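You operate a simulated robot arm through the tools that you are given. There is no shell and no other tool.

The job below is to be done with a simulated two-armed robot. You get a single attempt, and the scene is never put back.

## Task
Start the fan and pulse the filters by hand till the display shows 200 Pa or less.
Fine: knob to HAND for it, stop at the first such reading, then knob to AUTO; leave the fan on. Harm nothing.

It is judged by the outcome, as a careful person would: the job done as asked, and still so three seconds after it is handed in. It fails if anything else is knocked over, pushed out of place, dropped, spilled or broken.

## Robot
Two 7-joint arms with two-finger parallel grippers on one trunk that stands fixed in place. Base frame: the origin is at the foot of the trunk, x ahead of it, y to its left, z up. Lengths are in m, angles in degrees, forces in N, time in s.
The left shoulder is at [0.02, 0.17, 1.378], the right one opposite. With the tool pointing down near the work surface each hand reaches from about 0.2 to 0.68 m from the base axis, measured 20 degrees to its own side. Payload 3.8 kg a hand.
The tool frame of a hand sits at the grasp point between the pads (the TCP): z along the fingers, y along the line on which they close. The tips reach 0.03 m beyond it. Largest opening 0.11 m; finger width 0.02, thickness 0.01; the body of the gripper, 0.048 by 0.112 m, starts 0.055 m behind the TCP.
Orientation is told as [roll, pitch, yaw] about the base's x, y, z axes, in that order, counted from this pose: with the fingers straight down and closing along the base's y, the tool's x points along the base's -x, its y along +y and its z along -z.

## Interface
- The arms move only by the tool step_arm. It takes "left_series", "right_series" or both (then of equal length, played together; a hand with none holds still); each is a list that holds one entry, the list of rows, each a list of 7 numbers: the shift along the tool's x, y, z in m, then the turn, a rotation vector about the tool's x, y, z in degrees, then the finger opening in m, from 0 to 0.11. In form: [[[tx, ty, tz, rx, ry, rz, grip], ...]]. A call has 1 to 20 rows; each row is the pose to reach, as a shift and turn from the pose commanded when the call began, along the tool's axes at that moment. A row lasts 0.2 s, in which the tool goes at most 0.05 m and 8.6 degrees; a call with a longer step from one row to the next is refused whole, and so is a gripper value outside its range. A pose out of reach is approached as far as the arm can. The call stops where the force on the tool passes 40 N (or 10 N more than at its start, if that is more) or the arm is blocked; 0.2 s more then pass. Each finger travels about 0.072 m/s and halts on what it meets, pressing with about 41 N; the grip force reading is that of the motor and also rises with nothing between the fingers. The clock runs only during rows and for 0.2 s after the last one: add rows that repeat a pose to give the fingers time. The reply holds the time, the measured pose of the TCP, the force on the tool along the base axes, the opening and the grip force, in the units named above and with some noise, with the torque about the TCP (base axes, N m) and any sound that the robot's microphone picked up.
- Cameras (640 x 400 px; columns grow to the right, rows downward): "scene" is now at [0.1043, -0.0428, 1.5628]; the picture's right is [-0.47, -0.88, 0.00], its down [-0.22, 0.12, -0.97] and it looks along [0.86, -0.45, -0.25] (base axes); focal length 214 px, centre (320, 200). "left" rides on the left gripper at [0.072, -0.017, -0.103] in its tool frame; the picture's right is [0.23, 0.97, 0.00], its down [-0.76, 0.18, -0.62] and it looks along [-0.61, 0.14, 0.78] (tool axes); focal length 222 px, centre (320, 200). "right" rides on the right gripper at [0.072, 0.017, -0.103] in its tool frame; the picture's right is [-0.23, 0.97, 0.00], its down [-0.76, -0.18, -0.62] and it looks along [-0.61, -0.14, 0.78] (tool axes); focal length 222 px, centre (320, 200).
- get_image(camera): a new picture of that camera. No time passes.
- lift_body(by): slides the trunk up (or, below 0, down) by that many m; the arms and the scene camera ride with it, the base frame stays. It gives what a move gives, with no picture.
- turn_head(pan, tilt): turns the head with the scene camera to pan (to the left, within 80 degrees either way) and tilt (down, from -29 to 69), counted from straight ahead of the robot. It gives what a move gives.
- probe_pixels(camera, pixels): for up to 12 pixels [column, row] of the newest picture of that camera ("zoom" is the newest enlarged one), the place [x, y, z] in the base frame of the surface seen there, good to about 0.002 m. No time passes.
- close_up(camera, box): a new picture of the part [left, top, right, bottom] of that camera's present view, enlarged. No time passes.
- close_job(): hands the job in; it is judged then, once.

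Leave the grippers open and the arms clear of the work at the hand-in unless told otherwise.

The tools are called as name(argument=value, ...) on one line, values as JSON. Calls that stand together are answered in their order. step_arm: Moves the arms, as the interface text tells. Its arguments: {"type":"object","properties":{"left_series":{"type":"array"},"right_series":{"type":"array"}},"required":[]} The other tools are called the same way: lift_body (by) slides the trunk up or down; turn_head (pan, tilt) turns the head that bears the scene camera; get_image (camera) takes a picture; probe_pixels (camera, pixels) gives the place of the surface under pixels of a picture; close_up (camera, box) takes an enlarged picture of a part of a camera's view; close_job () hands the job in.

At the start:

```text
time_s: 0.0
left_ee_pos: [0.3565, -0.001, 1.566]
left_tool_rot: [0.0, 0.0, 0.1]
left_force: [0.6, 0.8, 0.7]
left_wrist_torque: [0.01, 0.02, -0.04]
left_width: 0.1102
left_grip_force: 0.1
right_ee_pos: [0.2607, -0.3308, 1.5527]
right_tool_rot: [0.0, 0.0, 0.0]
right_force: [-0.1, 0.0, 0.3]
right_wrist_torque: [0.01, -0.03, -0.01]
right_width: 0.1102
right_grip_force: 0.0
trunk travel left (down, up): [-0.475, 0.095]
head pan, tilt: [-27.8, 14.6]
```

scene: 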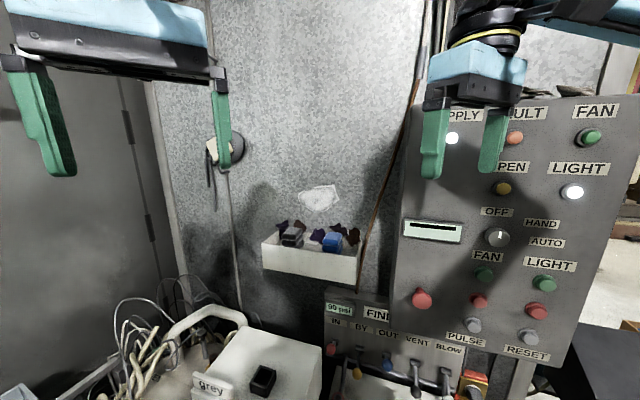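
right: 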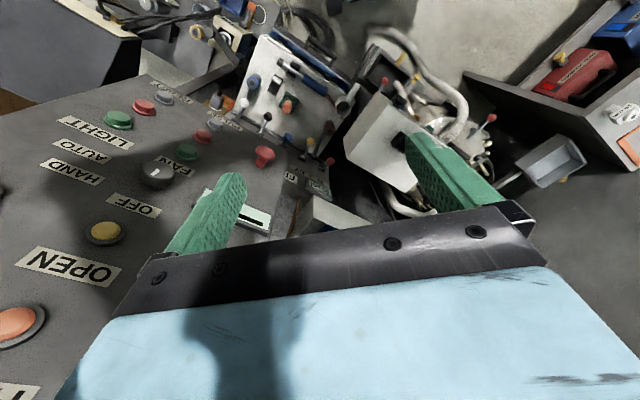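
left: 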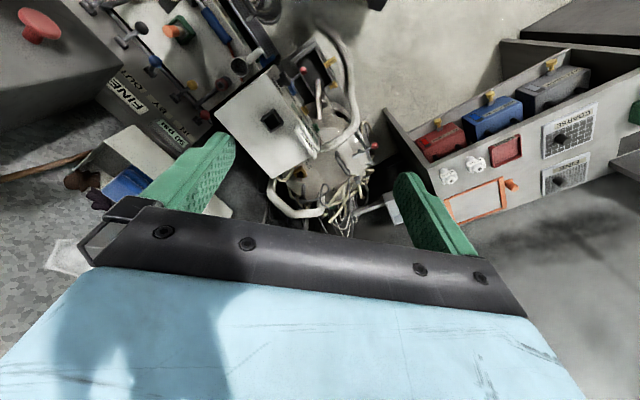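

I see a control panel on the right of the scene picture, with a knob near (497,237), fan and light buttons below it and a display at (433,231). I'll take closer pictures before moving anything.

close_up(camera="scene", box=[380, 80, 640, 380])

close_up(camera="scene", box=[180, 180, 500, 400])

```text
1.33 times, centred on (510, 230) of scene
```

zoom: 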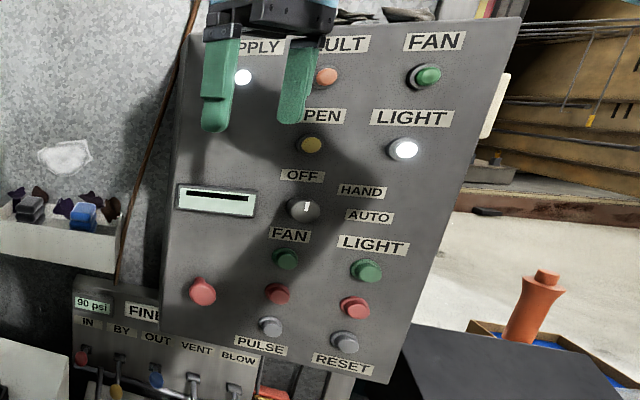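

```text
1.82 times, centred on (340, 290) of scene
```

zoom: 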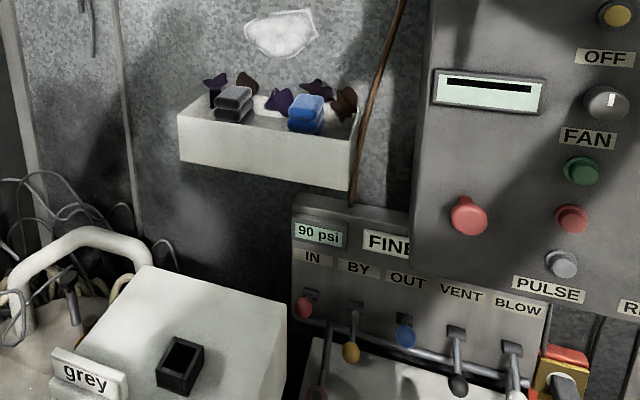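

The panel knob seems to point at OFF, and the fan lamp looks dark. The display at (215,200) in the first zoom is just a dark bar. I'll zoom in on the knob, the display and the lamps to be sure.

close_up(camera="scene", box=[395, 200, 575, 312])

close_up(camera="scene", box=[395, 260, 575, 372])

close_up(camera="scene", box=[430, 90, 630, 215])

close_up(camera="scene", box=[310, 280, 510, 400])

```text
3.56 times, centred on (485, 256) of scene
```

zoom: 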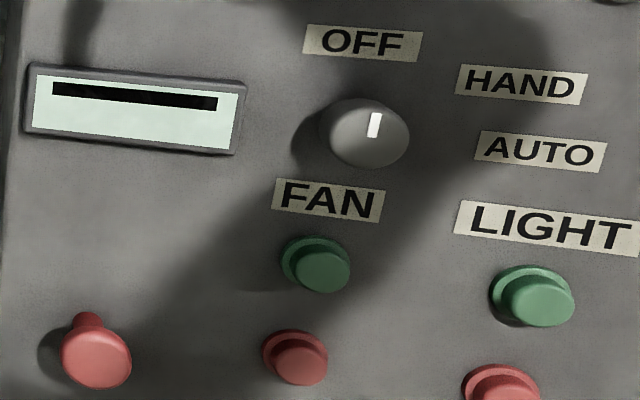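

```text
3.56 times, centred on (485, 316) of scene
```

zoom: 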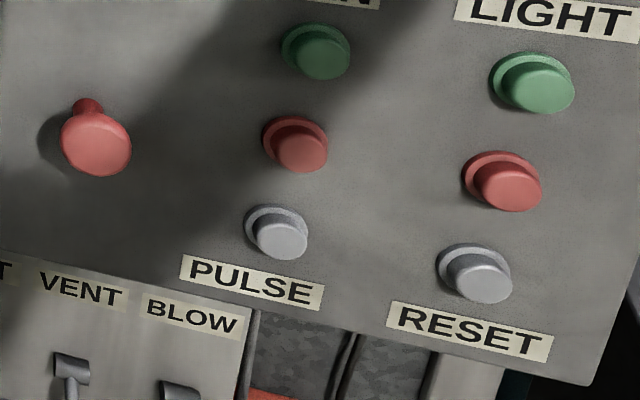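

```text
3.20 times, centred on (530, 152) of scene
```

zoom: 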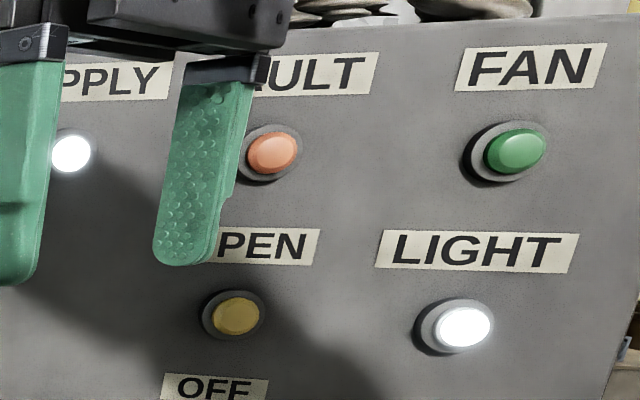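

```text
3.20 times, centred on (410, 340) of scene
```

zoom: 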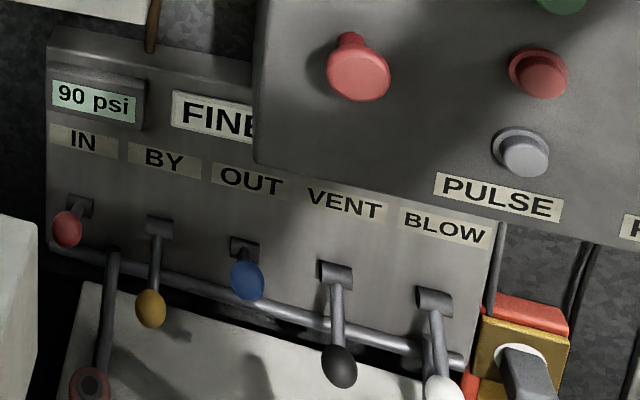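

The knob points to OFF, FAN is dark, SUPPLY and LIGHT are lit, and the display reads as a bar of dashes. I'll turn the head to see the rest of the scene, in case there are notes or related gear.

turn_head(pan=-40, tilt=25)

get_image(camera="scene")

turn_head(pan=5, tilt=35)

get_image(camera="scene")

turn_head(pan=-75, tilt=25)

get_image(camera="scene")

```text
time_s: 0.7
left_ee_pos: [0.3564, -0.0009, 1.5651]
left_tool_rot: [0.0, 0.0, 0.0]
left_force: [-0.3, 0.4, -1.2]
left_wrist_torque: [-0.01, -0.02, 0.0]
left_width: 0.1101
left_grip_force: 0.0
right_ee_pos: [0.2617, -0.3311, 1.5516]
right_tool_rot: [0.0, -0.1, 0.0]
right_force: [-0.1, 0.2, -0.1]
right_wrist_torque: [0.0, -0.03, -0.01]
right_width: 0.1099
right_grip_force: 0.0
trunk travel left (down, up): [-0.475, 0.095]
head pan, tilt: [-40.0, 25.0]
```

```text
taken
```

scene: 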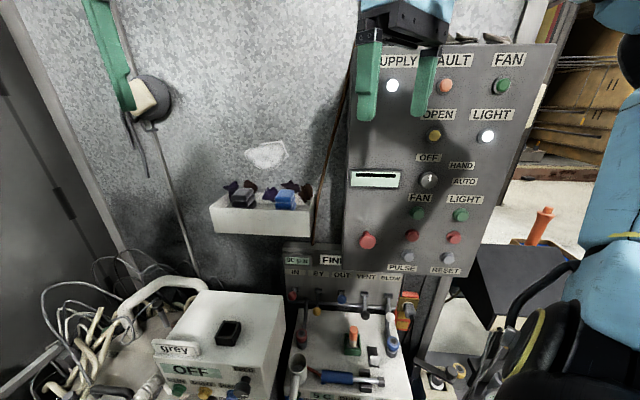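

```text
time_s: 1.9
left_ee_pos: [0.3575, -0.0006, 1.5649]
left_tool_rot: [0.0, 0.0, 0.1]
left_force: [0.2, 0.0, 0.3]
left_wrist_torque: [0.0, 0.03, 0.02]
left_width: 0.1099
left_grip_force: 0.1
right_ee_pos: [0.261, -0.3309, 1.5527]
right_tool_rot: [-0.1, 0.0, -0.1]
right_force: [0.2, -0.1, -0.3]
right_wrist_torque: [0.0, 0.02, 0.0]
right_width: 0.1099
right_grip_force: 0.1
trunk travel left (down, up): [-0.475, 0.095]
head pan, tilt: [5.0, 35.0]
```

```text
taken
```

scene: 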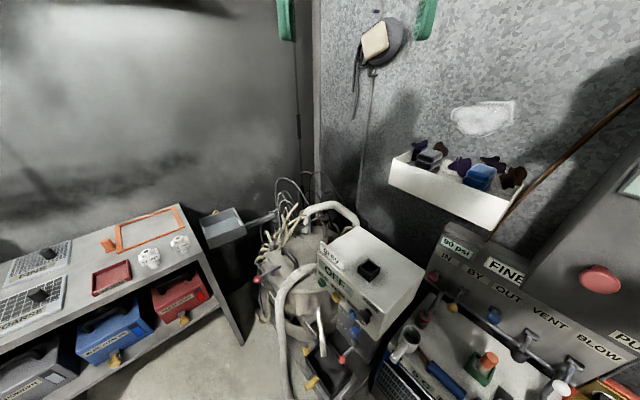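

```text
time_s: 3.4
left_ee_pos: [0.3569, -0.0014, 1.5653]
left_tool_rot: [0.0, 0.0, 0.0]
left_force: [-0.1, 0.6, -0.1]
left_wrist_torque: [-0.01, -0.02, -0.01]
left_width: 0.1102
left_grip_force: 0.1
right_ee_pos: [0.2613, -0.3313, 1.5529]
right_tool_rot: [0.0, -0.1, 0.1]
right_force: [-0.4, -0.3, 0.3]
right_wrist_torque: [-0.01, 0.01, -0.02]
right_width: 0.1098
right_grip_force: 0.0
trunk travel left (down, up): [-0.475, 0.095]
head pan, tilt: [-75.0, 25.0]
```

```text
taken
```

scene: 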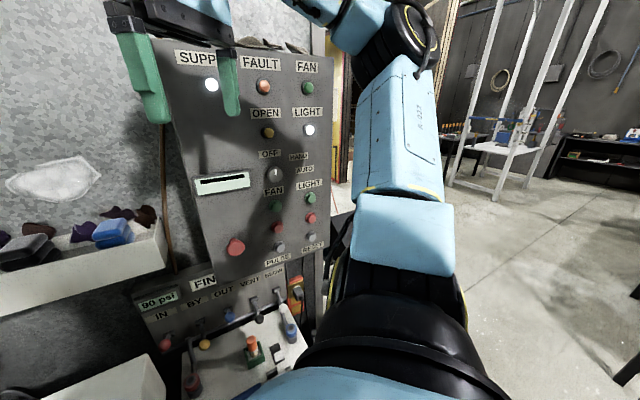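

This is a work cell with a filter and blast panel. The only things I need are on the tall panel. I'll centre the head on it and measure it.

turn_head(pan=-46, tilt=14)

get_image(camera="scene")

```text
time_s: 4.3
left_ee_pos: [0.3575, -0.0009, 1.566]
left_tool_rot: [0.0, -0.1, 0.1]
left_force: [-0.6, 0.9, 0.4]
left_wrist_torque: [0.01, 0.0, 0.01]
left_width: 0.1101
left_grip_force: 0.0
right_ee_pos: [0.2604, -0.3313, 1.5524]
right_tool_rot: [0.0, -0.1, 0.0]
right_force: [-0.5, -0.2, 0.1]
right_wrist_torque: [-0.02, 0.02, 0.01]
right_width: 0.1101
right_grip_force: 0.1
trunk travel left (down, up): [-0.475, 0.095]
head pan, tilt: [-46.0, 14.0]
```

```text
taken
```

scene: 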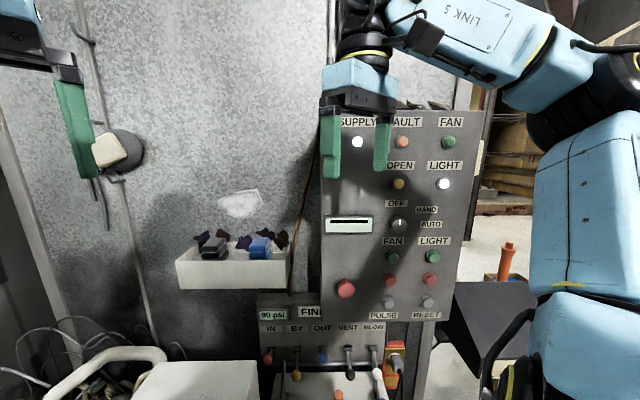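

Now the whole panel is in view: knob (398,223), FAN green (393,257), FAN red (390,280), PULSE (388,303). I'll probe these and the panel plane.

probe_pixels(camera="scene", pixels=[[398, 223], [393, 257], [390, 280], [388, 303], [345, 288], [433, 257], [431, 281], [429, 302], [350, 226], [335, 255], [412, 290], [412, 210]])

close_up(camera="scene", box=[360, 190, 460, 252])

close_up(camera="scene", box=[360, 245, 460, 307])

```text
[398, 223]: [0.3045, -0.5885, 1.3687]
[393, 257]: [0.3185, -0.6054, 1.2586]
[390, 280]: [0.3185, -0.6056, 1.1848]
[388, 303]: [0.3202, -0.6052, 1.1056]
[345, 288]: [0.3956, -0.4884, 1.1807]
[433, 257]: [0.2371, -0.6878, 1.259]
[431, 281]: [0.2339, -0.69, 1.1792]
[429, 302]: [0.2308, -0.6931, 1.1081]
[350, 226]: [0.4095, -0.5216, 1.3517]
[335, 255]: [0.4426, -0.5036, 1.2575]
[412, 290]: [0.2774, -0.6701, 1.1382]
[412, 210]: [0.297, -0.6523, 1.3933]
```

```text
6.40 times, centred on (410, 221) of scene
```

zoom: 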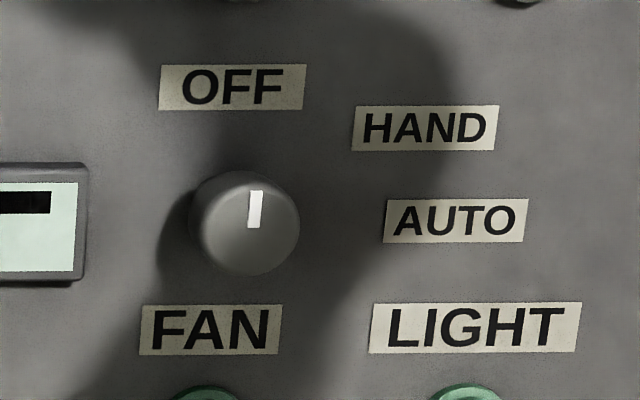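

```text
6.40 times, centred on (410, 276) of scene
```

zoom: 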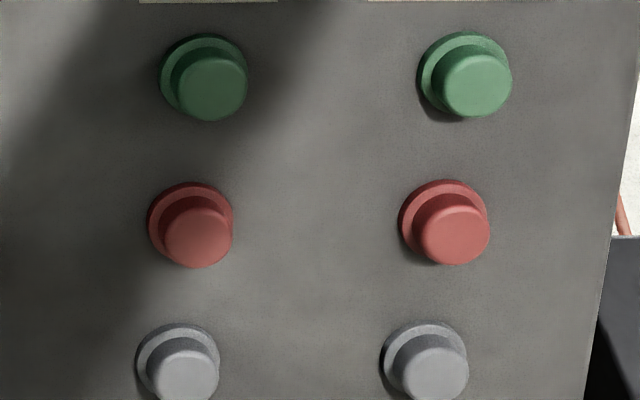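

The panel is an upright plane about 0.669 m from the base axis and faces me at 45°. Its normal toward the robot is (-0.71, 0.70, 0). The knob stands 0.038 m proud, and the buttons about 0.016 m. I'll start bringing the right hand round to point at the panel. The first stage is half the turn, moving slightly toward the panel and closing the fingers for button pressing.

step_arm(right_series=[[[0.0017, -0.015, 0.0167, 5.28, -5.325, 0, 0.08], [0.0033, -0.03, 0.0333, 10.56, -10.65, 0, 0.05], [0.005, -0.045, 0.05, 15.84, -15.98, 0, 0.03], [0.0067, -0.06, 0.0667, 21.12, -21.3, 0, 0.0], [0.0083, -0.075, 0.0833, 26.4, -26.63, 0, 0.0], [0.01, -0.09, 0.1, 31.68, -31.95, 0, 0.0]]])

get_image(camera="scene")

get_image(camera="right")

```text
time_s: 5.7
left_ee_pos: [0.3564, -0.0024, 1.5657]
left_tool_rot: [0.0, 0.0, 0.0]
left_force: [0.0, -1.2, 0.7]
left_wrist_torque: [0.03, 0.01, -0.01]
left_width: 0.1103
left_grip_force: 0.2
right_ee_pos: [0.2522, -0.4215, 1.4522]
right_tool_rot: [-35.2, -30.4, 9.8]
right_force: [-0.6, 0.0, -0.7]
right_wrist_torque: [-0.01, 0.01, -0.01]
right_width: 0.0
right_grip_force: 38.0
trunk travel left (down, up): [-0.475, 0.095]
head pan, tilt: [-46.0, 14.0]
```

```text
taken
```

scene: 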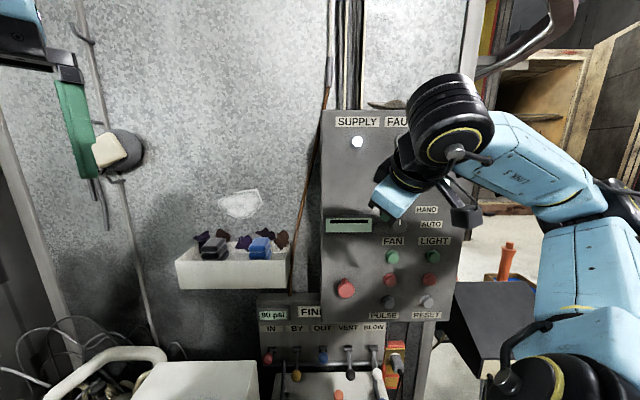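

```text
taken
```

right: 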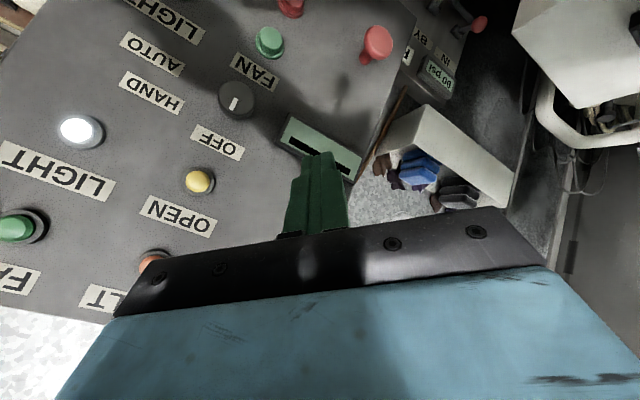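

The hand is now tilted 45° toward the panel with the fingers closed. Next I'll finish the turn to point straight at the panel and stop about 0.10 m short of the FAN green button at (393,257).

step_arm(right_series=[[[0.0155, 0.0007, 0.0228, 3.96, -3.994, 0, 0.0], [0.0311, 0.0014, 0.0456, 7.92, -7.988, 0, 0.0], [0.0466, 0.002, 0.0684, 11.88, -11.98, 0, 0.0], [0.0621, 0.0027, 0.0911, 15.84, -15.98, 0, 0.0], [0.0776, 0.0034, 0.1139, 19.8, -19.97, 0, 0.0], [0.0932, 0.0041, 0.1367, 23.76, -23.96, 0, 0.0], [0.1087, 0.0047, 0.1595, 27.72, -27.96, 0, 0.0], [0.1242, 0.0054, 0.1823, 31.68, -31.95, 0, 0.0]]])

get_image(camera="scene")

get_image(camera="right")

```text
time_s: 6.9
left_ee_pos: [0.3559, 0.0009, 1.5653]
left_tool_rot: [0.0, -0.1, 0.0]
left_force: [-0.3, -0.3, -0.2]
left_wrist_torque: [-0.04, 0.01, 0.0]
left_width: 0.1099
left_grip_force: 0.1
right_ee_pos: [0.3028, -0.552, 1.37]
right_tool_rot: [-66.9, -43.0, 30.0]
right_force: [0.3, -0.2, 0.2]
right_wrist_torque: [0.0, 0.02, -0.01]
right_width: 0.0003
right_grip_force: 37.7
right hand out of reach, approached as far as the arm can: row 1, 2, 3, 4, 5, 6
trunk travel left (down, up): [-0.475, 0.095]
head pan, tilt: [-46.0, 14.0]
stopped in row 6 (right hand): the force on the tool passed its limit at 60 N (the readings are from after the stop); the commanded pose is now the measured one
```

```text
taken
```

scene: 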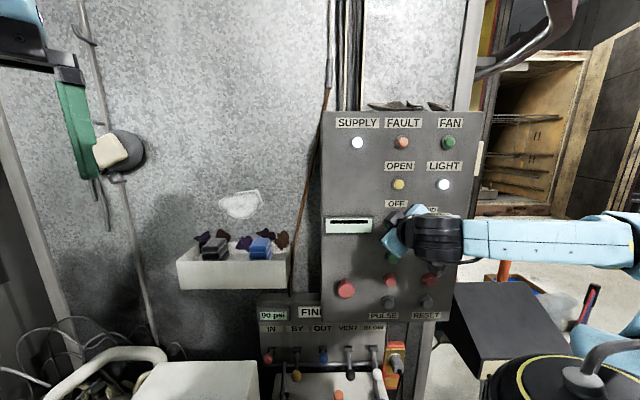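

```text
taken
```

right: 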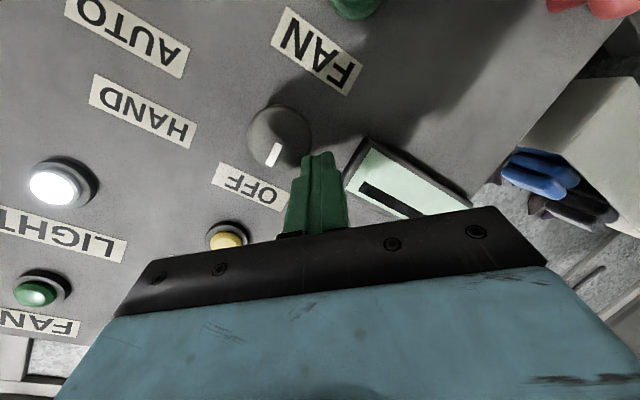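

That was not as planned. The right arm couldn't fold back far enough for the standoff, so it came out ahead of the path and the fingertips touched the knob face. The stop reported 60 N and the arm is now still at about 0 N. I'll back off along the way I came to the last good 45° pose, then check the knob and panel.

step_arm(right_series=[[[-0.0116, 0.0017, -0.0246, -3.32, 3.35, 0, 0.0], [-0.0233, 0.0034, -0.0492, -6.63, 6.7, 0, 0.0], [-0.0349, 0.0051, -0.0738, -9.95, 10.05, 0, 0.0], [-0.0465, 0.0068, -0.0983, -13.27, 13.4, 0, 0.0], [-0.0582, 0.0085, -0.1229, -16.58, 16.75, 0, 0.0], [-0.0698, 0.0102, -0.1475, -19.9, 20.1, 0, 0.0]]])

get_image(camera="scene")

get_image(camera="right")

```text
time_s: 8.3
left_ee_pos: [0.3566, 0.0005, 1.5659]
left_tool_rot: [-0.1, 0.0, 0.0]
left_force: [0.3, 0.2, 0.3]
left_wrist_torque: [-0.04, 0.0, 0.0]
left_width: 0.1097
left_grip_force: 0.1
right_ee_pos: [0.2488, -0.4237, 1.4508]
right_tool_rot: [-35.0, -30.1, 10.4]
right_force: [0.7, 0.1, -0.4]
right_wrist_torque: [-0.03, -0.01, 0.0]
right_width: 0.0002
right_grip_force: 37.8
right hand out of reach, approached as far as the arm can: row 1, 2, 3, 4
trunk travel left (down, up): [-0.475, 0.095]
head pan, tilt: [-46.0, 14.0]
```

```text
taken
```

scene: 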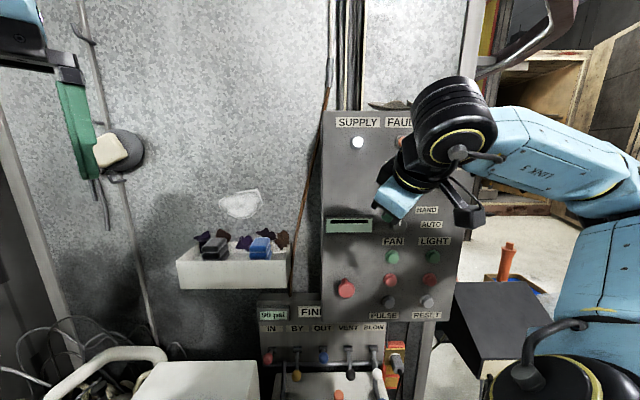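

```text
taken
```

right: 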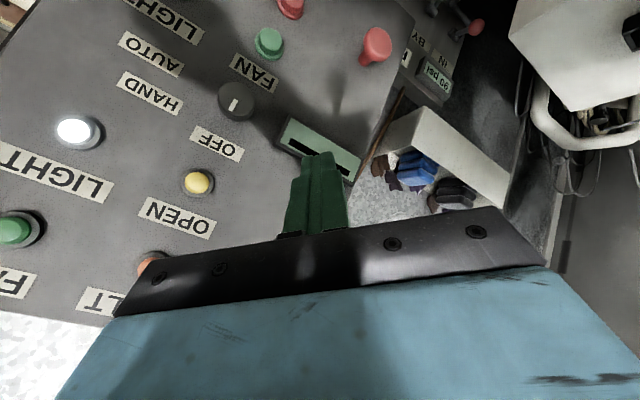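

The hand is clear and the knob still points at OFF, with nothing visibly moved. To give the arm room to fold, I'll raise the trunk by 0.09 m so the panel controls sit lower relative to the shoulder.

lift_body(by=0.09)

get_image(camera="scene")

```text
time_s: 9.6
left_ee_pos: [0.3581, -0.0015, 1.6551]
left_tool_rot: [0.1, 0.0, 0.0]
left_force: [0.3, -0.3, -0.5]
left_wrist_torque: [0.01, -0.01, 0.01]
left_width: 0.1097
left_grip_force: 0.1
right_ee_pos: [0.2498, -0.4247, 1.5404]
right_tool_rot: [-35.0, -30.3, 10.5]
right_force: [0.5, 0.7, 1.0]
right_wrist_torque: [0.0, 0.0, -0.03]
right_width: 0.0
right_grip_force: 38.2
trunk travel left (down, up): [-0.565, 0.005]
head pan, tilt: [-46.0, 14.0]
```

```text
taken
```

scene: 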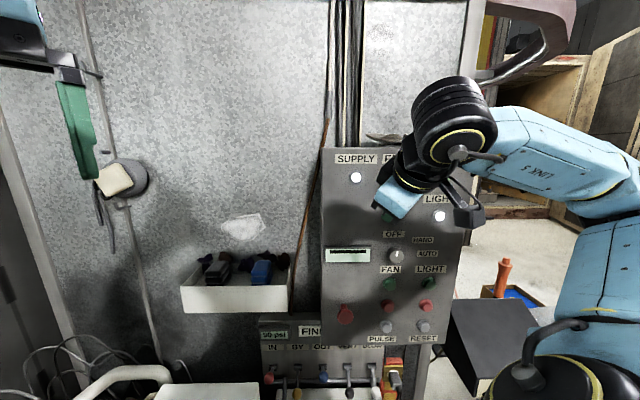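

The controls now sit lower relative to the shoulder. Before swinging the hand to the right, I'll probe what's on that side: the curved tube at (555,50), the box at (500,345), the orange post at (505,265), and the panel's right edge.

probe_pixels(camera="scene", pixels=[[555, 55], [500, 78], [530, 8], [490, 340], [503, 270], [455, 260], [325, 165], [462, 300], [630, 140], [388, 283], [386, 325], [396, 254]])

close_up(camera="scene", box=[320, 220, 480, 320])

```text
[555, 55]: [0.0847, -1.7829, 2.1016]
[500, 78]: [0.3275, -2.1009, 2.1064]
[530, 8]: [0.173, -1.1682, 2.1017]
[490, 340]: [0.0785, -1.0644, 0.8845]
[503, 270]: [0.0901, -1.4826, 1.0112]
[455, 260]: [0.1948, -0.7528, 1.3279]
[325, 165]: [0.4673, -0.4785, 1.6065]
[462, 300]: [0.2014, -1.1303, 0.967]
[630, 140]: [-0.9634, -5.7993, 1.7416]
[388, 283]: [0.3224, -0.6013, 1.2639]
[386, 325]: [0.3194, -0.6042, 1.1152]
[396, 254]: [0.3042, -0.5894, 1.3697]
```

```text
4.00 times, centred on (400, 270) of scene
```

zoom: 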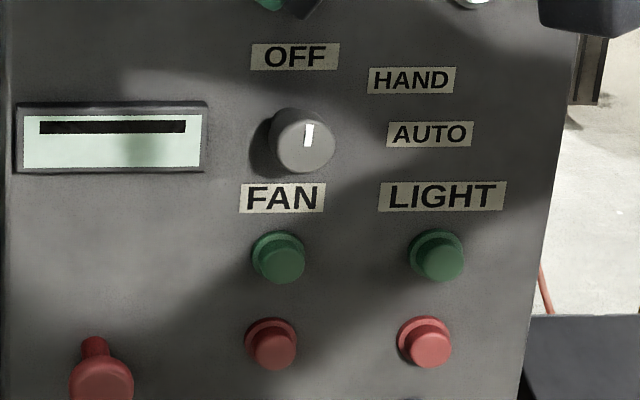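

Everything to the right of the panel is well clear. I'll slide the hand to the right while still high, to be in front of the LIGHT column with the fingertips about 0.13 m off the panel.

step_arm(right_series=[[[0.0238, -0.0244, 0.0098, 0, 0, 0, 0.0], [0.0476, -0.0487, 0.0196, 0, 0, 0, 0.0], [0.0714, -0.0731, 0.0294, 0, 0, 0, 0.0], [0.0951, -0.0974, 0.0391, 0, 0, 0, 0.0], [0.1189, -0.1218, 0.0489, 0, 0, 0, 0.0], [0.1427, -0.1461, 0.0587, 0, 0, 0, 0.0]]])

get_image(camera="scene")

```text
time_s: 11.0
left_ee_pos: [0.3586, -0.0032, 1.6547]
left_tool_rot: [0.1, 0.0, 0.0]
left_force: [0.1, 0.0, 0.6]
left_wrist_torque: [-0.01, -0.01, -0.01]
left_width: 0.1101
left_grip_force: 0.1
right_ee_pos: [0.1892, -0.5631, 1.4806]
right_tool_rot: [-35.2, -30.3, 10.1]
right_force: [0.2, -0.7, 0.4]
right_wrist_torque: [0.02, 0.04, 0.01]
right_width: 0.0
right_grip_force: 37.6
right hand out of reach, approached as far as the arm can: row 4, 5, 6
trunk travel left (down, up): [-0.565, 0.005]
head pan, tilt: [-46.0, 14.0]
```

```text
taken
```

scene: 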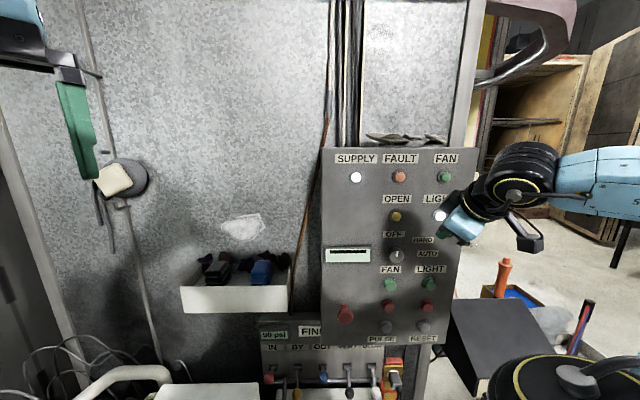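

The reply says the arm can't go that far right in this posture. It stopped at u≈-0.27 with no force. I'll turn the head to look at how the right arm is folded.

turn_head(pan=-80, tilt=20)

get_image(camera="scene")

```text
time_s: 12.0
left_ee_pos: [0.3571, -0.0009, 1.6549]
left_tool_rot: [0.0, 0.1, -0.1]
left_force: [-1.1, 0.4, 0.0]
left_wrist_torque: [0.01, 0.01, 0.03]
left_width: 0.1099
left_grip_force: 0.0
right_ee_pos: [0.1887, -0.5614, 1.4809]
right_tool_rot: [-35.3, -30.3, 10.1]
right_force: [-0.6, 0.2, 0.4]
right_wrist_torque: [0.04, -0.01, -0.05]
right_width: 0.0
right_grip_force: 37.7
trunk travel left (down, up): [-0.565, 0.005]
head pan, tilt: [-80.0, 20.0]
```

```text
taken
```

scene: 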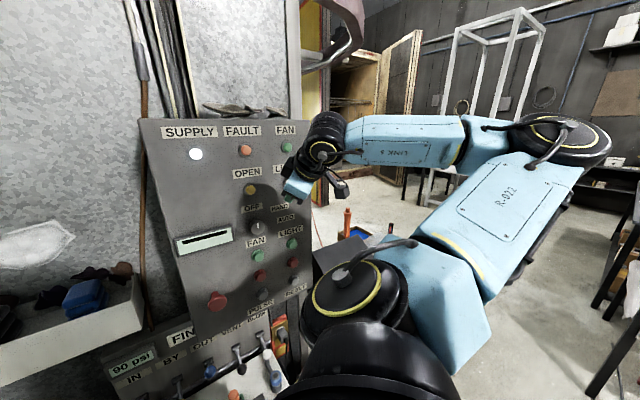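

probe_pixels(camera="scene", pixels=[[565, 140], [325, 140], [400, 140], [345, 285], [430, 260], [540, 190], [480, 140], [340, 185], [300, 185]])

close_up(camera="scene", box=[260, 90, 420, 190])

```text
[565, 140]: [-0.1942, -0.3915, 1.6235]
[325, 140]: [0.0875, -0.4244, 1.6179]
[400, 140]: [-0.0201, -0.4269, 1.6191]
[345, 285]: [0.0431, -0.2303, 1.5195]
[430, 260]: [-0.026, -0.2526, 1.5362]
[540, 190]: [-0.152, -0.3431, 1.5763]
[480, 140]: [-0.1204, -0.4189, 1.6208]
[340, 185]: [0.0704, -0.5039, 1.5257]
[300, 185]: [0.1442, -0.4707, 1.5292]
```

```text
4.00 times, centred on (340, 140) of scene
```

zoom: 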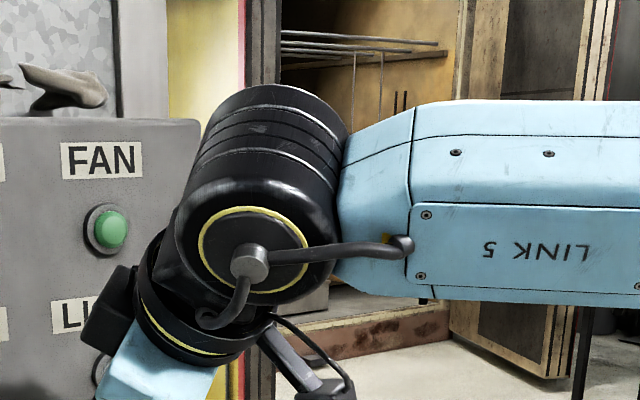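

The elbow is folded behind the shoulder, so the hand can only stay fairly close to the panel. I need to know where the command pose now stands, so I'll send one row that repeats it and read the reply.

step_arm(right_series=[[[0, 0, 0, 0, 0, 0, 0.0]]])

turn_head(pan=-52, tilt=20)

get_image(camera="scene")

```text
time_s: 12.4
left_ee_pos: [0.3572, -0.0008, 1.656]
left_tool_rot: [0.0, 0.0, 0.0]
left_force: [-0.4, -1.1, 0.0]
left_wrist_torque: [-0.01, -0.01, 0.01]
left_width: 0.1099
left_grip_force: 0.1
right_ee_pos: [0.1876, -0.5615, 1.4814]
right_tool_rot: [-35.3, -30.3, 10.2]
right_force: [0.5, -0.3, -0.4]
right_wrist_torque: [0.01, 0.01, -0.02]
right_width: 0.0
right_grip_force: 37.7
trunk travel left (down, up): [-0.565, 0.005]
head pan, tilt: [-80.0, 20.0]
```

```text
time_s: 13.3
left_ee_pos: [0.3571, -0.0006, 1.6561]
left_tool_rot: [0.1, 0.1, 0.0]
left_force: [0.1, 0.5, 0.7]
left_wrist_torque: [-0.01, 0.02, -0.03]
left_width: 0.1101
left_grip_force: 0.1
right_ee_pos: [0.1888, -0.562, 1.4809]
right_tool_rot: [-35.2, -30.2, 10.1]
right_force: [-0.3, 0.2, -0.2]
right_wrist_torque: [-0.03, 0.01, 0.01]
right_width: 0.0
right_grip_force: 37.1
trunk travel left (down, up): [-0.565, 0.005]
head pan, tilt: [-52.0, 20.0]
```

```text
taken
```

scene: 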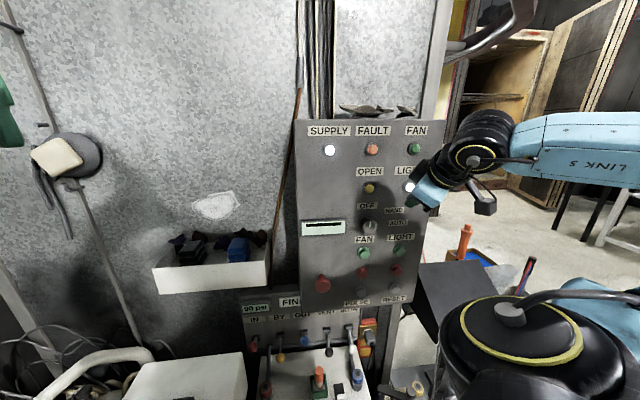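

The command pose now matches the measured one, and the hand is about 0.14 m off the panel. I'll lower the hand nearly straight down at the same tilt, to z 1.28, staying about 0.10 m off the panel.

step_arm(right_series=[[[0.0127, 0.0176, 0.026, 0, 0, 0, 0.0], [0.0255, 0.0352, 0.0519, 0, 0, 0, 0.0], [0.0382, 0.0528, 0.0779, 0, 0, 0, 0.0]]])

```text
time_s: 14.1
left_ee_pos: [0.3579, -0.0022, 1.6553]
left_tool_rot: [0.1, 0.0, 0.0]
left_force: [0.1, 0.2, -0.4]
left_wrist_torque: [0.04, 0.02, 0.01]
left_width: 0.11
left_grip_force: 0.0
right_ee_pos: [0.2036, -0.5606, 1.3798]
right_tool_rot: [-34.9, -30.1, 10.4]
right_force: [0.4, 0.8, -0.2]
right_wrist_torque: [0.02, 0.01, 0.01]
right_width: 0.0
right_grip_force: 37.2
trunk travel left (down, up): [-0.565, 0.005]
head pan, tilt: [-52.0, 20.0]
```

That went exactly as commanded with no reach warning. I'll continue down the second half.

step_arm(right_series=[[[0.0127, 0.0176, 0.026, 0, 0, 0, 0.0], [0.0255, 0.0352, 0.0519, 0, 0, 0, 0.0], [0.0382, 0.0528, 0.0779, 0, 0, 0, 0.0]]])

get_image(camera="scene")

get_image(camera="right")

```text
time_s: 14.9
left_ee_pos: [0.3571, -0.0044, 1.6572]
left_tool_rot: [0.2, 0.0, -0.1]
left_force: [-0.2, -0.1, 0.5]
left_wrist_torque: [-0.03, -0.01, 0.01]
left_width: 0.1102
left_grip_force: 0.1
right_ee_pos: [0.2146, -0.5602, 1.2786]
right_tool_rot: [-34.9, -30.2, 10.4]
right_force: [-0.3, 0.6, 0.2]
right_wrist_torque: [0.01, 0.01, 0.0]
right_width: 0.0001
right_grip_force: 37.4
right hand out of reach, approached as far as the arm can: row 1
trunk travel left (down, up): [-0.565, 0.005]
head pan, tilt: [-52.0, 20.0]
```

```text
taken
```

scene: 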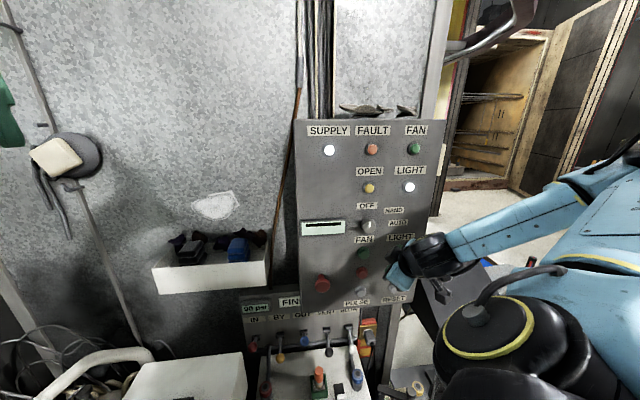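

```text
taken
```

right: 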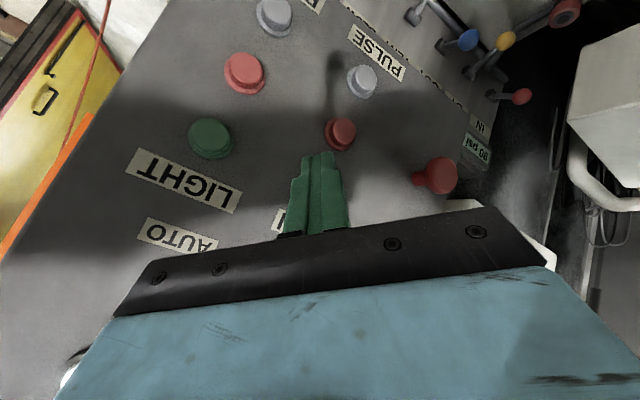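

The hand is low enough now, beside the FAN column. Row 1 was marginal on reach, but the end pose is where I asked. Next I'll turn the tool up to horizontal while moving in front of the FAN green button, keeping the tips about 0.07 m off the panel.

step_arm(right_series=[[[-0.0039, 0.0036, 0.0037, 3.96, -3.994, 0, 0.0], [-0.0078, 0.0072, 0.0074, 7.92, -7.988, 0, 0.0], [-0.0116, 0.0108, 0.0111, 11.88, -11.98, 0, 0.0], [-0.0155, 0.0144, 0.0148, 15.84, -15.98, 0, 0.0]]])

```text
time_s: 15.9
left_ee_pos: [0.36, -0.0037, 1.6547]
left_tool_rot: [0.2, 0.2, 0.0]
left_force: [0.8, -0.3, -0.1]
left_wrist_torque: [-0.01, 0.03, -0.02]
left_width: 0.11
left_grip_force: 0.2
right_ee_pos: [0.2352, -0.5767, 1.3077]
right_tool_rot: [-58.0, -41.0, 24.5]
right_force: [1.2, -0.4, 0.4]
right_wrist_torque: [0.02, 0.01, -0.01]
right_width: 0.0
right_grip_force: 37.7
right hand out of reach, approached as far as the arm can: row 2, 3, 4
trunk travel left (down, up): [-0.565, 0.005]
head pan, tilt: [-52.0, 20.0]
```

The arm held back a little, at z 1.308 instead of 1.27, again from the fold limit. I'll move slightly closer to the panel and down at this tilt first, then turn level. That ends with the tips 0.055 m off the panel in front of FAN green.

step_arm(right_series=[[[0.0004, 0.0186, 0.0101, 0, 0, 0, 0.0], [0.0008, 0.0372, 0.0202, 0, 0, 0, 0.0], [0.0012, 0.0558, 0.0303, 0, 0, 0, 0.0], [0.0012, 0.0558, 0.0303, 4.4, -3.93, 0, 0.0], [0.0012, 0.0558, 0.0303, 8.81, -7.87, -0.05, 0.0], [0.0012, 0.0558, 0.0303, 13.2, -11.8, -0.1, 0.0], [0.0012, 0.0558, 0.0303, 17.62, -15.73, -0.14, 0.0]]])

get_image(camera="scene")

get_image(camera="right")

```text
time_s: 17.5
left_ee_pos: [0.3563, 0.0007, 1.6556]
left_tool_rot: [-0.1, 0.1, -0.1]
left_force: [-1.2, -0.2, 0.4]
left_wrist_torque: [-0.04, -0.02, 0.03]
left_width: 0.1101
left_grip_force: 0.0
right_ee_pos: [0.2359, -0.5958, 1.4194]
right_tool_rot: [-84.7, -46.5, 46.3]
right_force: [0.2, 0.9, -0.5]
right_wrist_torque: [-0.02, 0.04, -0.03]
right_width: 0.0
right_grip_force: 38.1
right hand out of reach, approached as far as the arm can: row 1, 2, 3, 4, 5, 6, 7
trunk travel left (down, up): [-0.565, 0.005]
head pan, tilt: [-52.0, 20.0]
```

```text
taken
```

scene: 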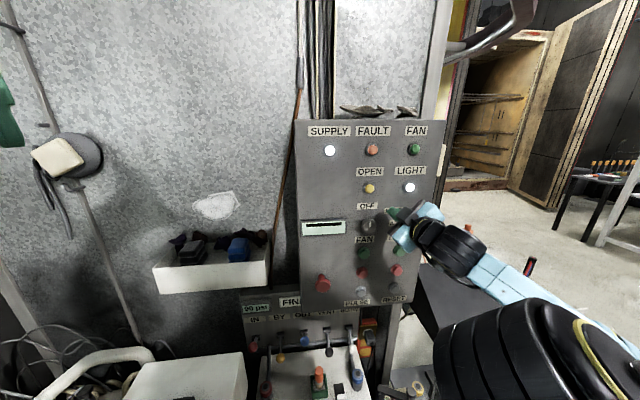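

```text
taken
```

right: 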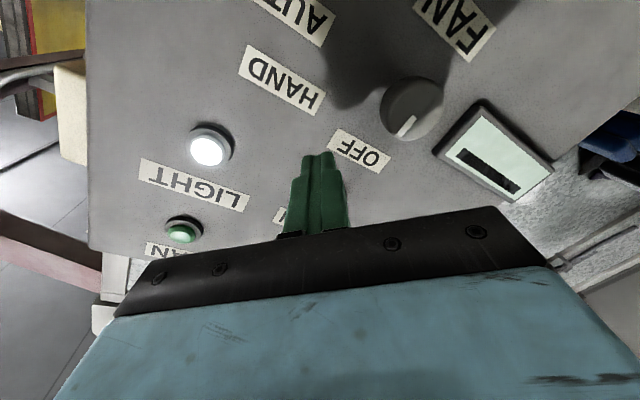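

All rows ran at the reach limit, and the hand drifted up to z 1.42 while turning level, still about 0.05 m clear of the panel with no force. I'll look at the arm again to understand which joint is limiting.

turn_head(pan=-80, tilt=30)

get_image(camera="scene")

get_image(camera="left")

```text
time_s: 18.4
left_ee_pos: [0.3563, -0.0017, 1.6563]
left_tool_rot: [0.2, 0.0, 0.0]
left_force: [0.1, -0.5, 0.1]
left_wrist_torque: [-0.01, -0.02, 0.03]
left_width: 0.1101
left_grip_force: 0.0
right_ee_pos: [0.2367, -0.5966, 1.4187]
right_tool_rot: [-84.3, -46.6, 46.0]
right_force: [0.1, -0.3, -0.1]
right_wrist_torque: [0.01, 0.0, -0.01]
right_width: 0.0
right_grip_force: 37.3
trunk travel left (down, up): [-0.565, 0.005]
head pan, tilt: [-80.0, 30.0]
```

```text
taken
```

scene: 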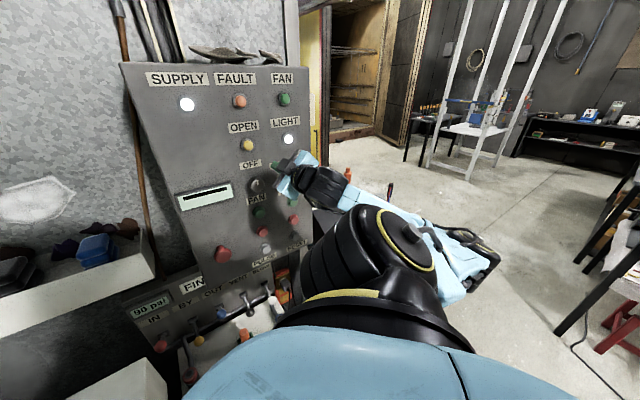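

```text
taken
```

left: 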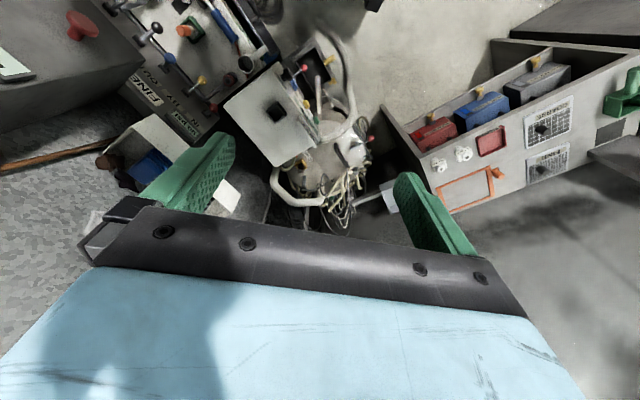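

probe_pixels(camera="scene", pixels=[[470, 255], [440, 240], [400, 215], [325, 185], [355, 200], [390, 270], [490, 255], [350, 350]])

close_up(camera="scene", box=[240, 130, 520, 310])

```text
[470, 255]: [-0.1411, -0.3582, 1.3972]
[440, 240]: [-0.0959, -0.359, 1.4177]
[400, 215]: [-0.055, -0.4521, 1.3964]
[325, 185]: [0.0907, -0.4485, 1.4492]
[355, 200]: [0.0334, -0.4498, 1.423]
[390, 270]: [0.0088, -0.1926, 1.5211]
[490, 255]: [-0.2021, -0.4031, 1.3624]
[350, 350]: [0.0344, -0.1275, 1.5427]
```

```text
2.22 times, centred on (380, 220) of scene
```

zoom: 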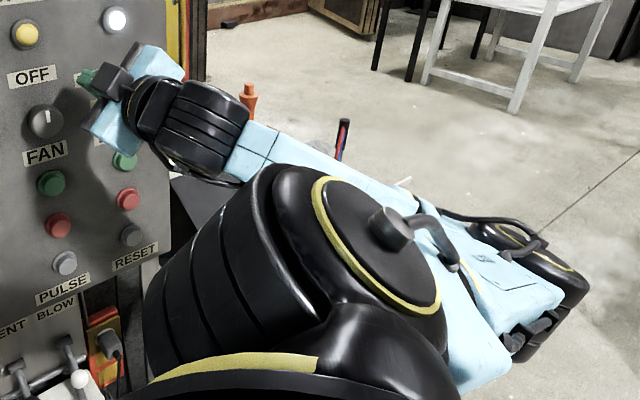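

The elbow has swung down behind the shoulder, which suits the lower targets better. I'll go straight down 0.12 m in the gap between the FAN and LIGHT columns (u≈-0.257), in small rows and watching for reach warnings.

step_arm(right_series=[[[0.0218, 0.0205, 0.002, 0, 0, 0, 0.0], [0.0436, 0.041, 0.0041, 0, 0, 0, 0.0], [0.0654, 0.0616, 0.0061, 0, 0, 0, 0.0], [0.0872, 0.0821, 0.0082, 0, 0, 0, 0.0]]])

get_image(camera="right")

```text
time_s: 19.4
left_ee_pos: [0.3566, -0.0036, 1.656]
left_tool_rot: [0.2, 0.0, -0.1]
left_force: [0.4, -1.5, -0.9]
left_wrist_torque: [0.04, 0.0, -0.03]
left_width: 0.1101
left_grip_force: 0.1
right_ee_pos: [0.2366, -0.635, 1.3868]
right_tool_rot: [-82.3, -47.2, 45.6]
right_force: [-0.2, -0.9, 0.6]
right_wrist_torque: [-0.02, 0.03, 0.02]
right_width: 0.0
right_grip_force: 37.1
right hand out of reach, approached as far as the arm can: row 1, 2, 3, 4
trunk travel left (down, up): [-0.565, 0.005]
head pan, tilt: [-80.0, 30.0]
```

```text
taken
```

right: 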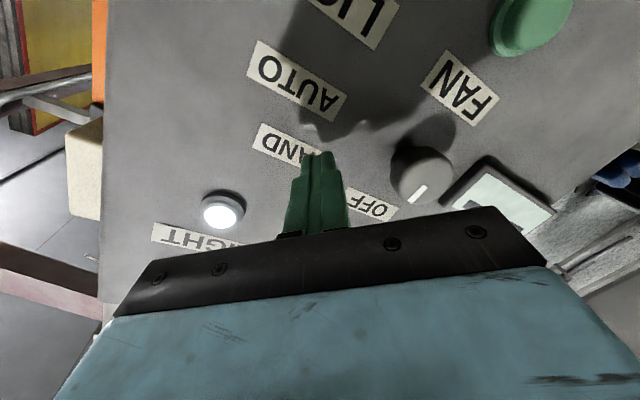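

The hand ended at z 1.387 instead of 1.30 and closer to the panel, with the tips about 0.024 m off and no contact. This folded posture is a dead end. I'll back away from the panel while turning the tool to point straight down, which is the arm's natural posture. Then I'll go low and tilt up from there.

step_arm(right_series=[[[0.0002, 0.0136, -0.0098, -4.6, 5.36, 0.26, 0.0], [0.0003, 0.0271, -0.0196, -9.2, 10.72, 0.52, 0.0], [0.0004, 0.0407, -0.0294, -13.8, 16.08, 0.78, 0.0], [0.0005, 0.0543, -0.0392, -18.4, 21.43, 1.03, 0.0], [0.0006, 0.0679, -0.049, -23.0, 26.79, 1.29, 0.0], [0.0008, 0.0814, -0.0588, -27.6, 32.15, 1.55, 0.0], [0.001, 0.095, -0.0686, -32.2, 37.5, 1.81, 0.0], [0.0011, 0.1086, -0.0784, -36.8, 42.87, 2.07, 0.0], [0.0011, 0.1086, -0.0784, -41.4, 48.2, 2.33, 0.0], [0.0011, 0.1086, -0.0784, -46.0, 53.6, 2.58, 0.0], [0.0011, 0.1086, -0.0784, -50.6, 58.9, 2.84, 0.0], [0.0011, 0.1086, -0.0784, -55.2, 64.3, 3.1, 0.0]]])

turn_head(pan=-60, tilt=25)

get_image(camera="scene")

```text
time_s: 22.1
left_ee_pos: [0.3568, -0.0027, 1.6558]
left_tool_rot: [0.1, 0.0, 0.0]
left_force: [0.2, 0.3, 0.0]
left_wrist_torque: [0.02, 0.0, -0.03]
left_width: 0.1099
left_grip_force: 0.1
right_ee_pos: [0.2241, -0.5213, 1.3174]
right_tool_rot: [-1.3, -0.6, -1.0]
right_force: [-0.1, -0.5, 0.2]
right_wrist_torque: [0.01, -0.02, 0.0]
right_width: 0.0
right_grip_force: 37.7
trunk travel left (down, up): [-0.565, 0.005]
head pan, tilt: [-80.0, 30.0]
```

```text
time_s: 22.9
left_ee_pos: [0.3577, -0.0008, 1.6547]
left_tool_rot: [0.0, 0.0, 0.0]
left_force: [-1.5, 0.7, -1.0]
left_wrist_torque: [0.03, -0.01, -0.01]
left_width: 0.1101
left_grip_force: 0.1
right_ee_pos: [0.2248, -0.5217, 1.3165]
right_tool_rot: [-1.4, -0.6, -1.0]
right_force: [0.6, -0.3, 0.9]
right_wrist_torque: [-0.01, 0.0, -0.02]
right_width: 0.0
right_grip_force: 37.6
trunk travel left (down, up): [-0.565, 0.005]
head pan, tilt: [-60.0, 25.0]
```

```text
taken
```

scene: 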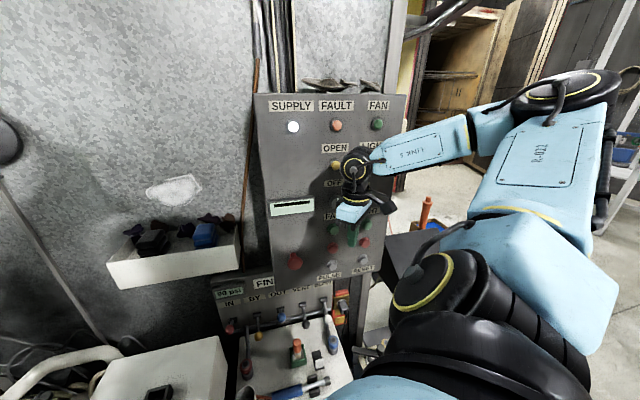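

The tool now points straight down at (0.2245,-0.5215,1.317), with no reach warning. Before going lower I'll probe what lies beneath: the FINE panel, the levers and the bench.

probe_pixels(camera="scene", pixels=[[332, 347], [307, 323], [283, 318], [257, 334], [342, 297], [300, 345], [290, 380], [362, 265], [333, 263], [363, 243], [235, 275], [400, 250]])

close_up(camera="scene", box=[240, 180, 420, 292])

get_image(camera="right")

```text
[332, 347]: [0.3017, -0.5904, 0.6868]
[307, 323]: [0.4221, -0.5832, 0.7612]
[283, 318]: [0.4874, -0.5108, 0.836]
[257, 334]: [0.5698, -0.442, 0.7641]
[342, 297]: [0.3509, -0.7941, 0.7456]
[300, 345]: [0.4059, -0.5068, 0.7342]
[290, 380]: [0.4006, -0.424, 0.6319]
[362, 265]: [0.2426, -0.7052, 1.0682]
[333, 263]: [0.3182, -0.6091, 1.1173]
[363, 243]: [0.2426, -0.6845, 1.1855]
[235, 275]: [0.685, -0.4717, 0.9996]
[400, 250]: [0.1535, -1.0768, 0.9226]
```

```text
3.56 times, centred on (330, 236) of scene
```

zoom: 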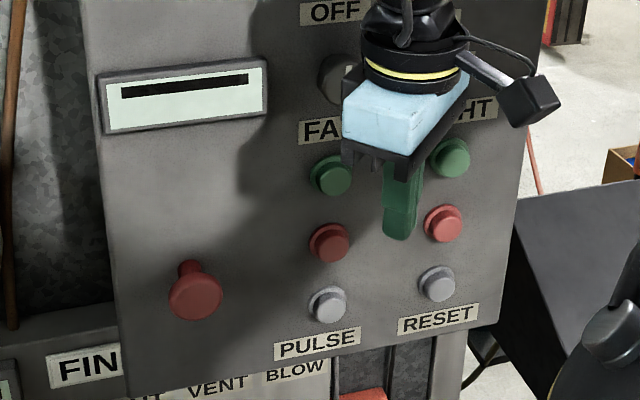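

```text
taken
```

right: 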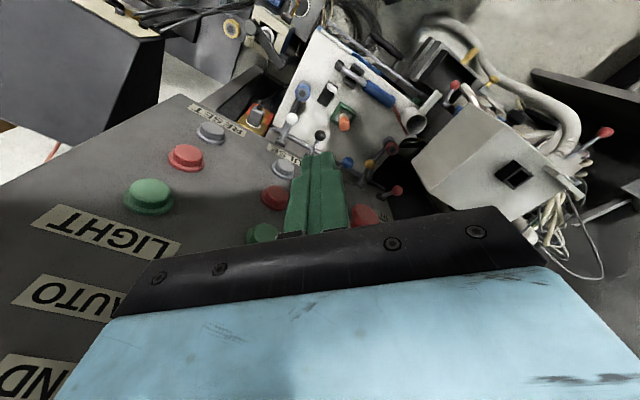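

There's plenty of room underneath, since the nearest things are below z 0.84. I'll lower the hand, tool still down, to z 1.10 and about 0.15 m from the panel.

step_arm(right_series=[[[-0.0017, 0.0033, 0.036, 0, 0, 0, 0.0], [-0.0033, 0.0067, 0.072, 0, 0, 0, 0.0], [-0.005, 0.01, 0.108, 0, 0, 0, 0.0], [-0.0067, 0.0133, 0.144, 0, 0, 0, 0.0], [-0.0083, 0.0167, 0.18, 0, 0, 0, 0.0], [-0.01, 0.02, 0.216, 0, 0, 0, 0.0]]])

get_image(camera="scene")

```text
time_s: 24.3
left_ee_pos: [0.358, -0.0026, 1.6552]
left_tool_rot: [0.1, 0.2, 0.0]
left_force: [0.5, 0.7, 0.1]
left_wrist_torque: [-0.01, 0.0, 0.0]
left_width: 0.1098
left_grip_force: 0.2
right_ee_pos: [0.2372, -0.5086, 1.1016]
right_tool_rot: [-1.4, -0.7, -1.0]
right_force: [0.3, 0.2, 0.3]
right_wrist_torque: [0.01, 0.0, -0.01]
right_width: 0.0
right_grip_force: 37.1
trunk travel left (down, up): [-0.565, 0.005]
head pan, tilt: [-60.0, 25.0]
```

```text
taken
```

scene: 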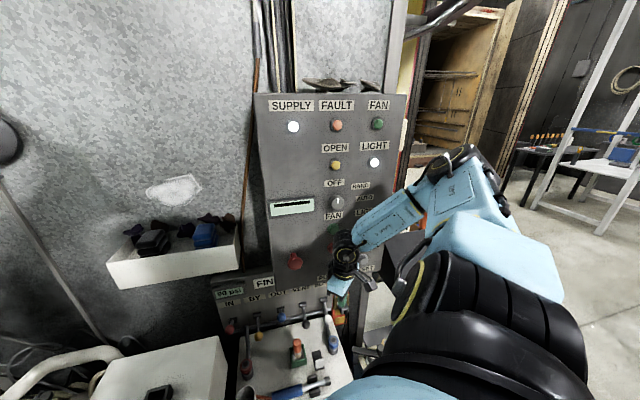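

The hand came down cleanly and the elbow now sits to the right and behind. I'll tilt the tool 45° up toward the panel, keeping the TCP about 0.12 m off it.

step_arm(right_series=[[[-0.0022, -0.0035, -0.0013, 5.28, -5.325, 0, 0.0], [-0.0043, -0.007, -0.0027, 10.56, -10.65, 0, 0.0], [-0.0065, -0.0105, -0.004, 15.84, -15.98, 0, 0.0], [-0.0087, -0.014, -0.0053, 21.12, -21.3, 0, 0.0], [-0.0108, -0.0175, -0.0067, 26.4, -26.63, 0, 0.0], [-0.013, -0.021, -0.008, 31.68, -31.95, 0, 0.0]]])

get_image(camera="scene")

```text
time_s: 25.7
left_ee_pos: [0.3562, -0.0015, 1.6555]
left_tool_rot: [0.1, 0.0, 0.0]
left_force: [-0.5, 0.4, -0.6]
left_wrist_torque: [0.0, -0.01, 0.03]
left_width: 0.1101
left_grip_force: 0.1
right_ee_pos: [0.2561, -0.5652, 1.1534]
right_tool_rot: [-33.1, -22.3, 9.1]
right_force: [-0.4, 0.2, 0.2]
right_wrist_torque: [-0.02, -0.07, 0.02]
right_width: 0.0002
right_grip_force: 37.3
right hand out of reach, approached as far as the arm can: row 5, 6
trunk travel left (down, up): [-0.565, 0.005]
head pan, tilt: [-60.0, 25.0]
```

```text
taken
```

scene: 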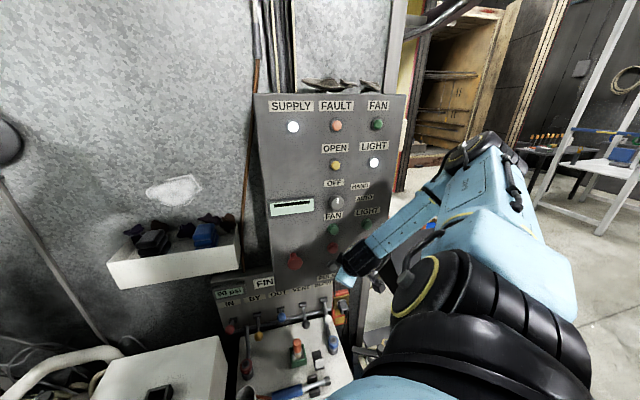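

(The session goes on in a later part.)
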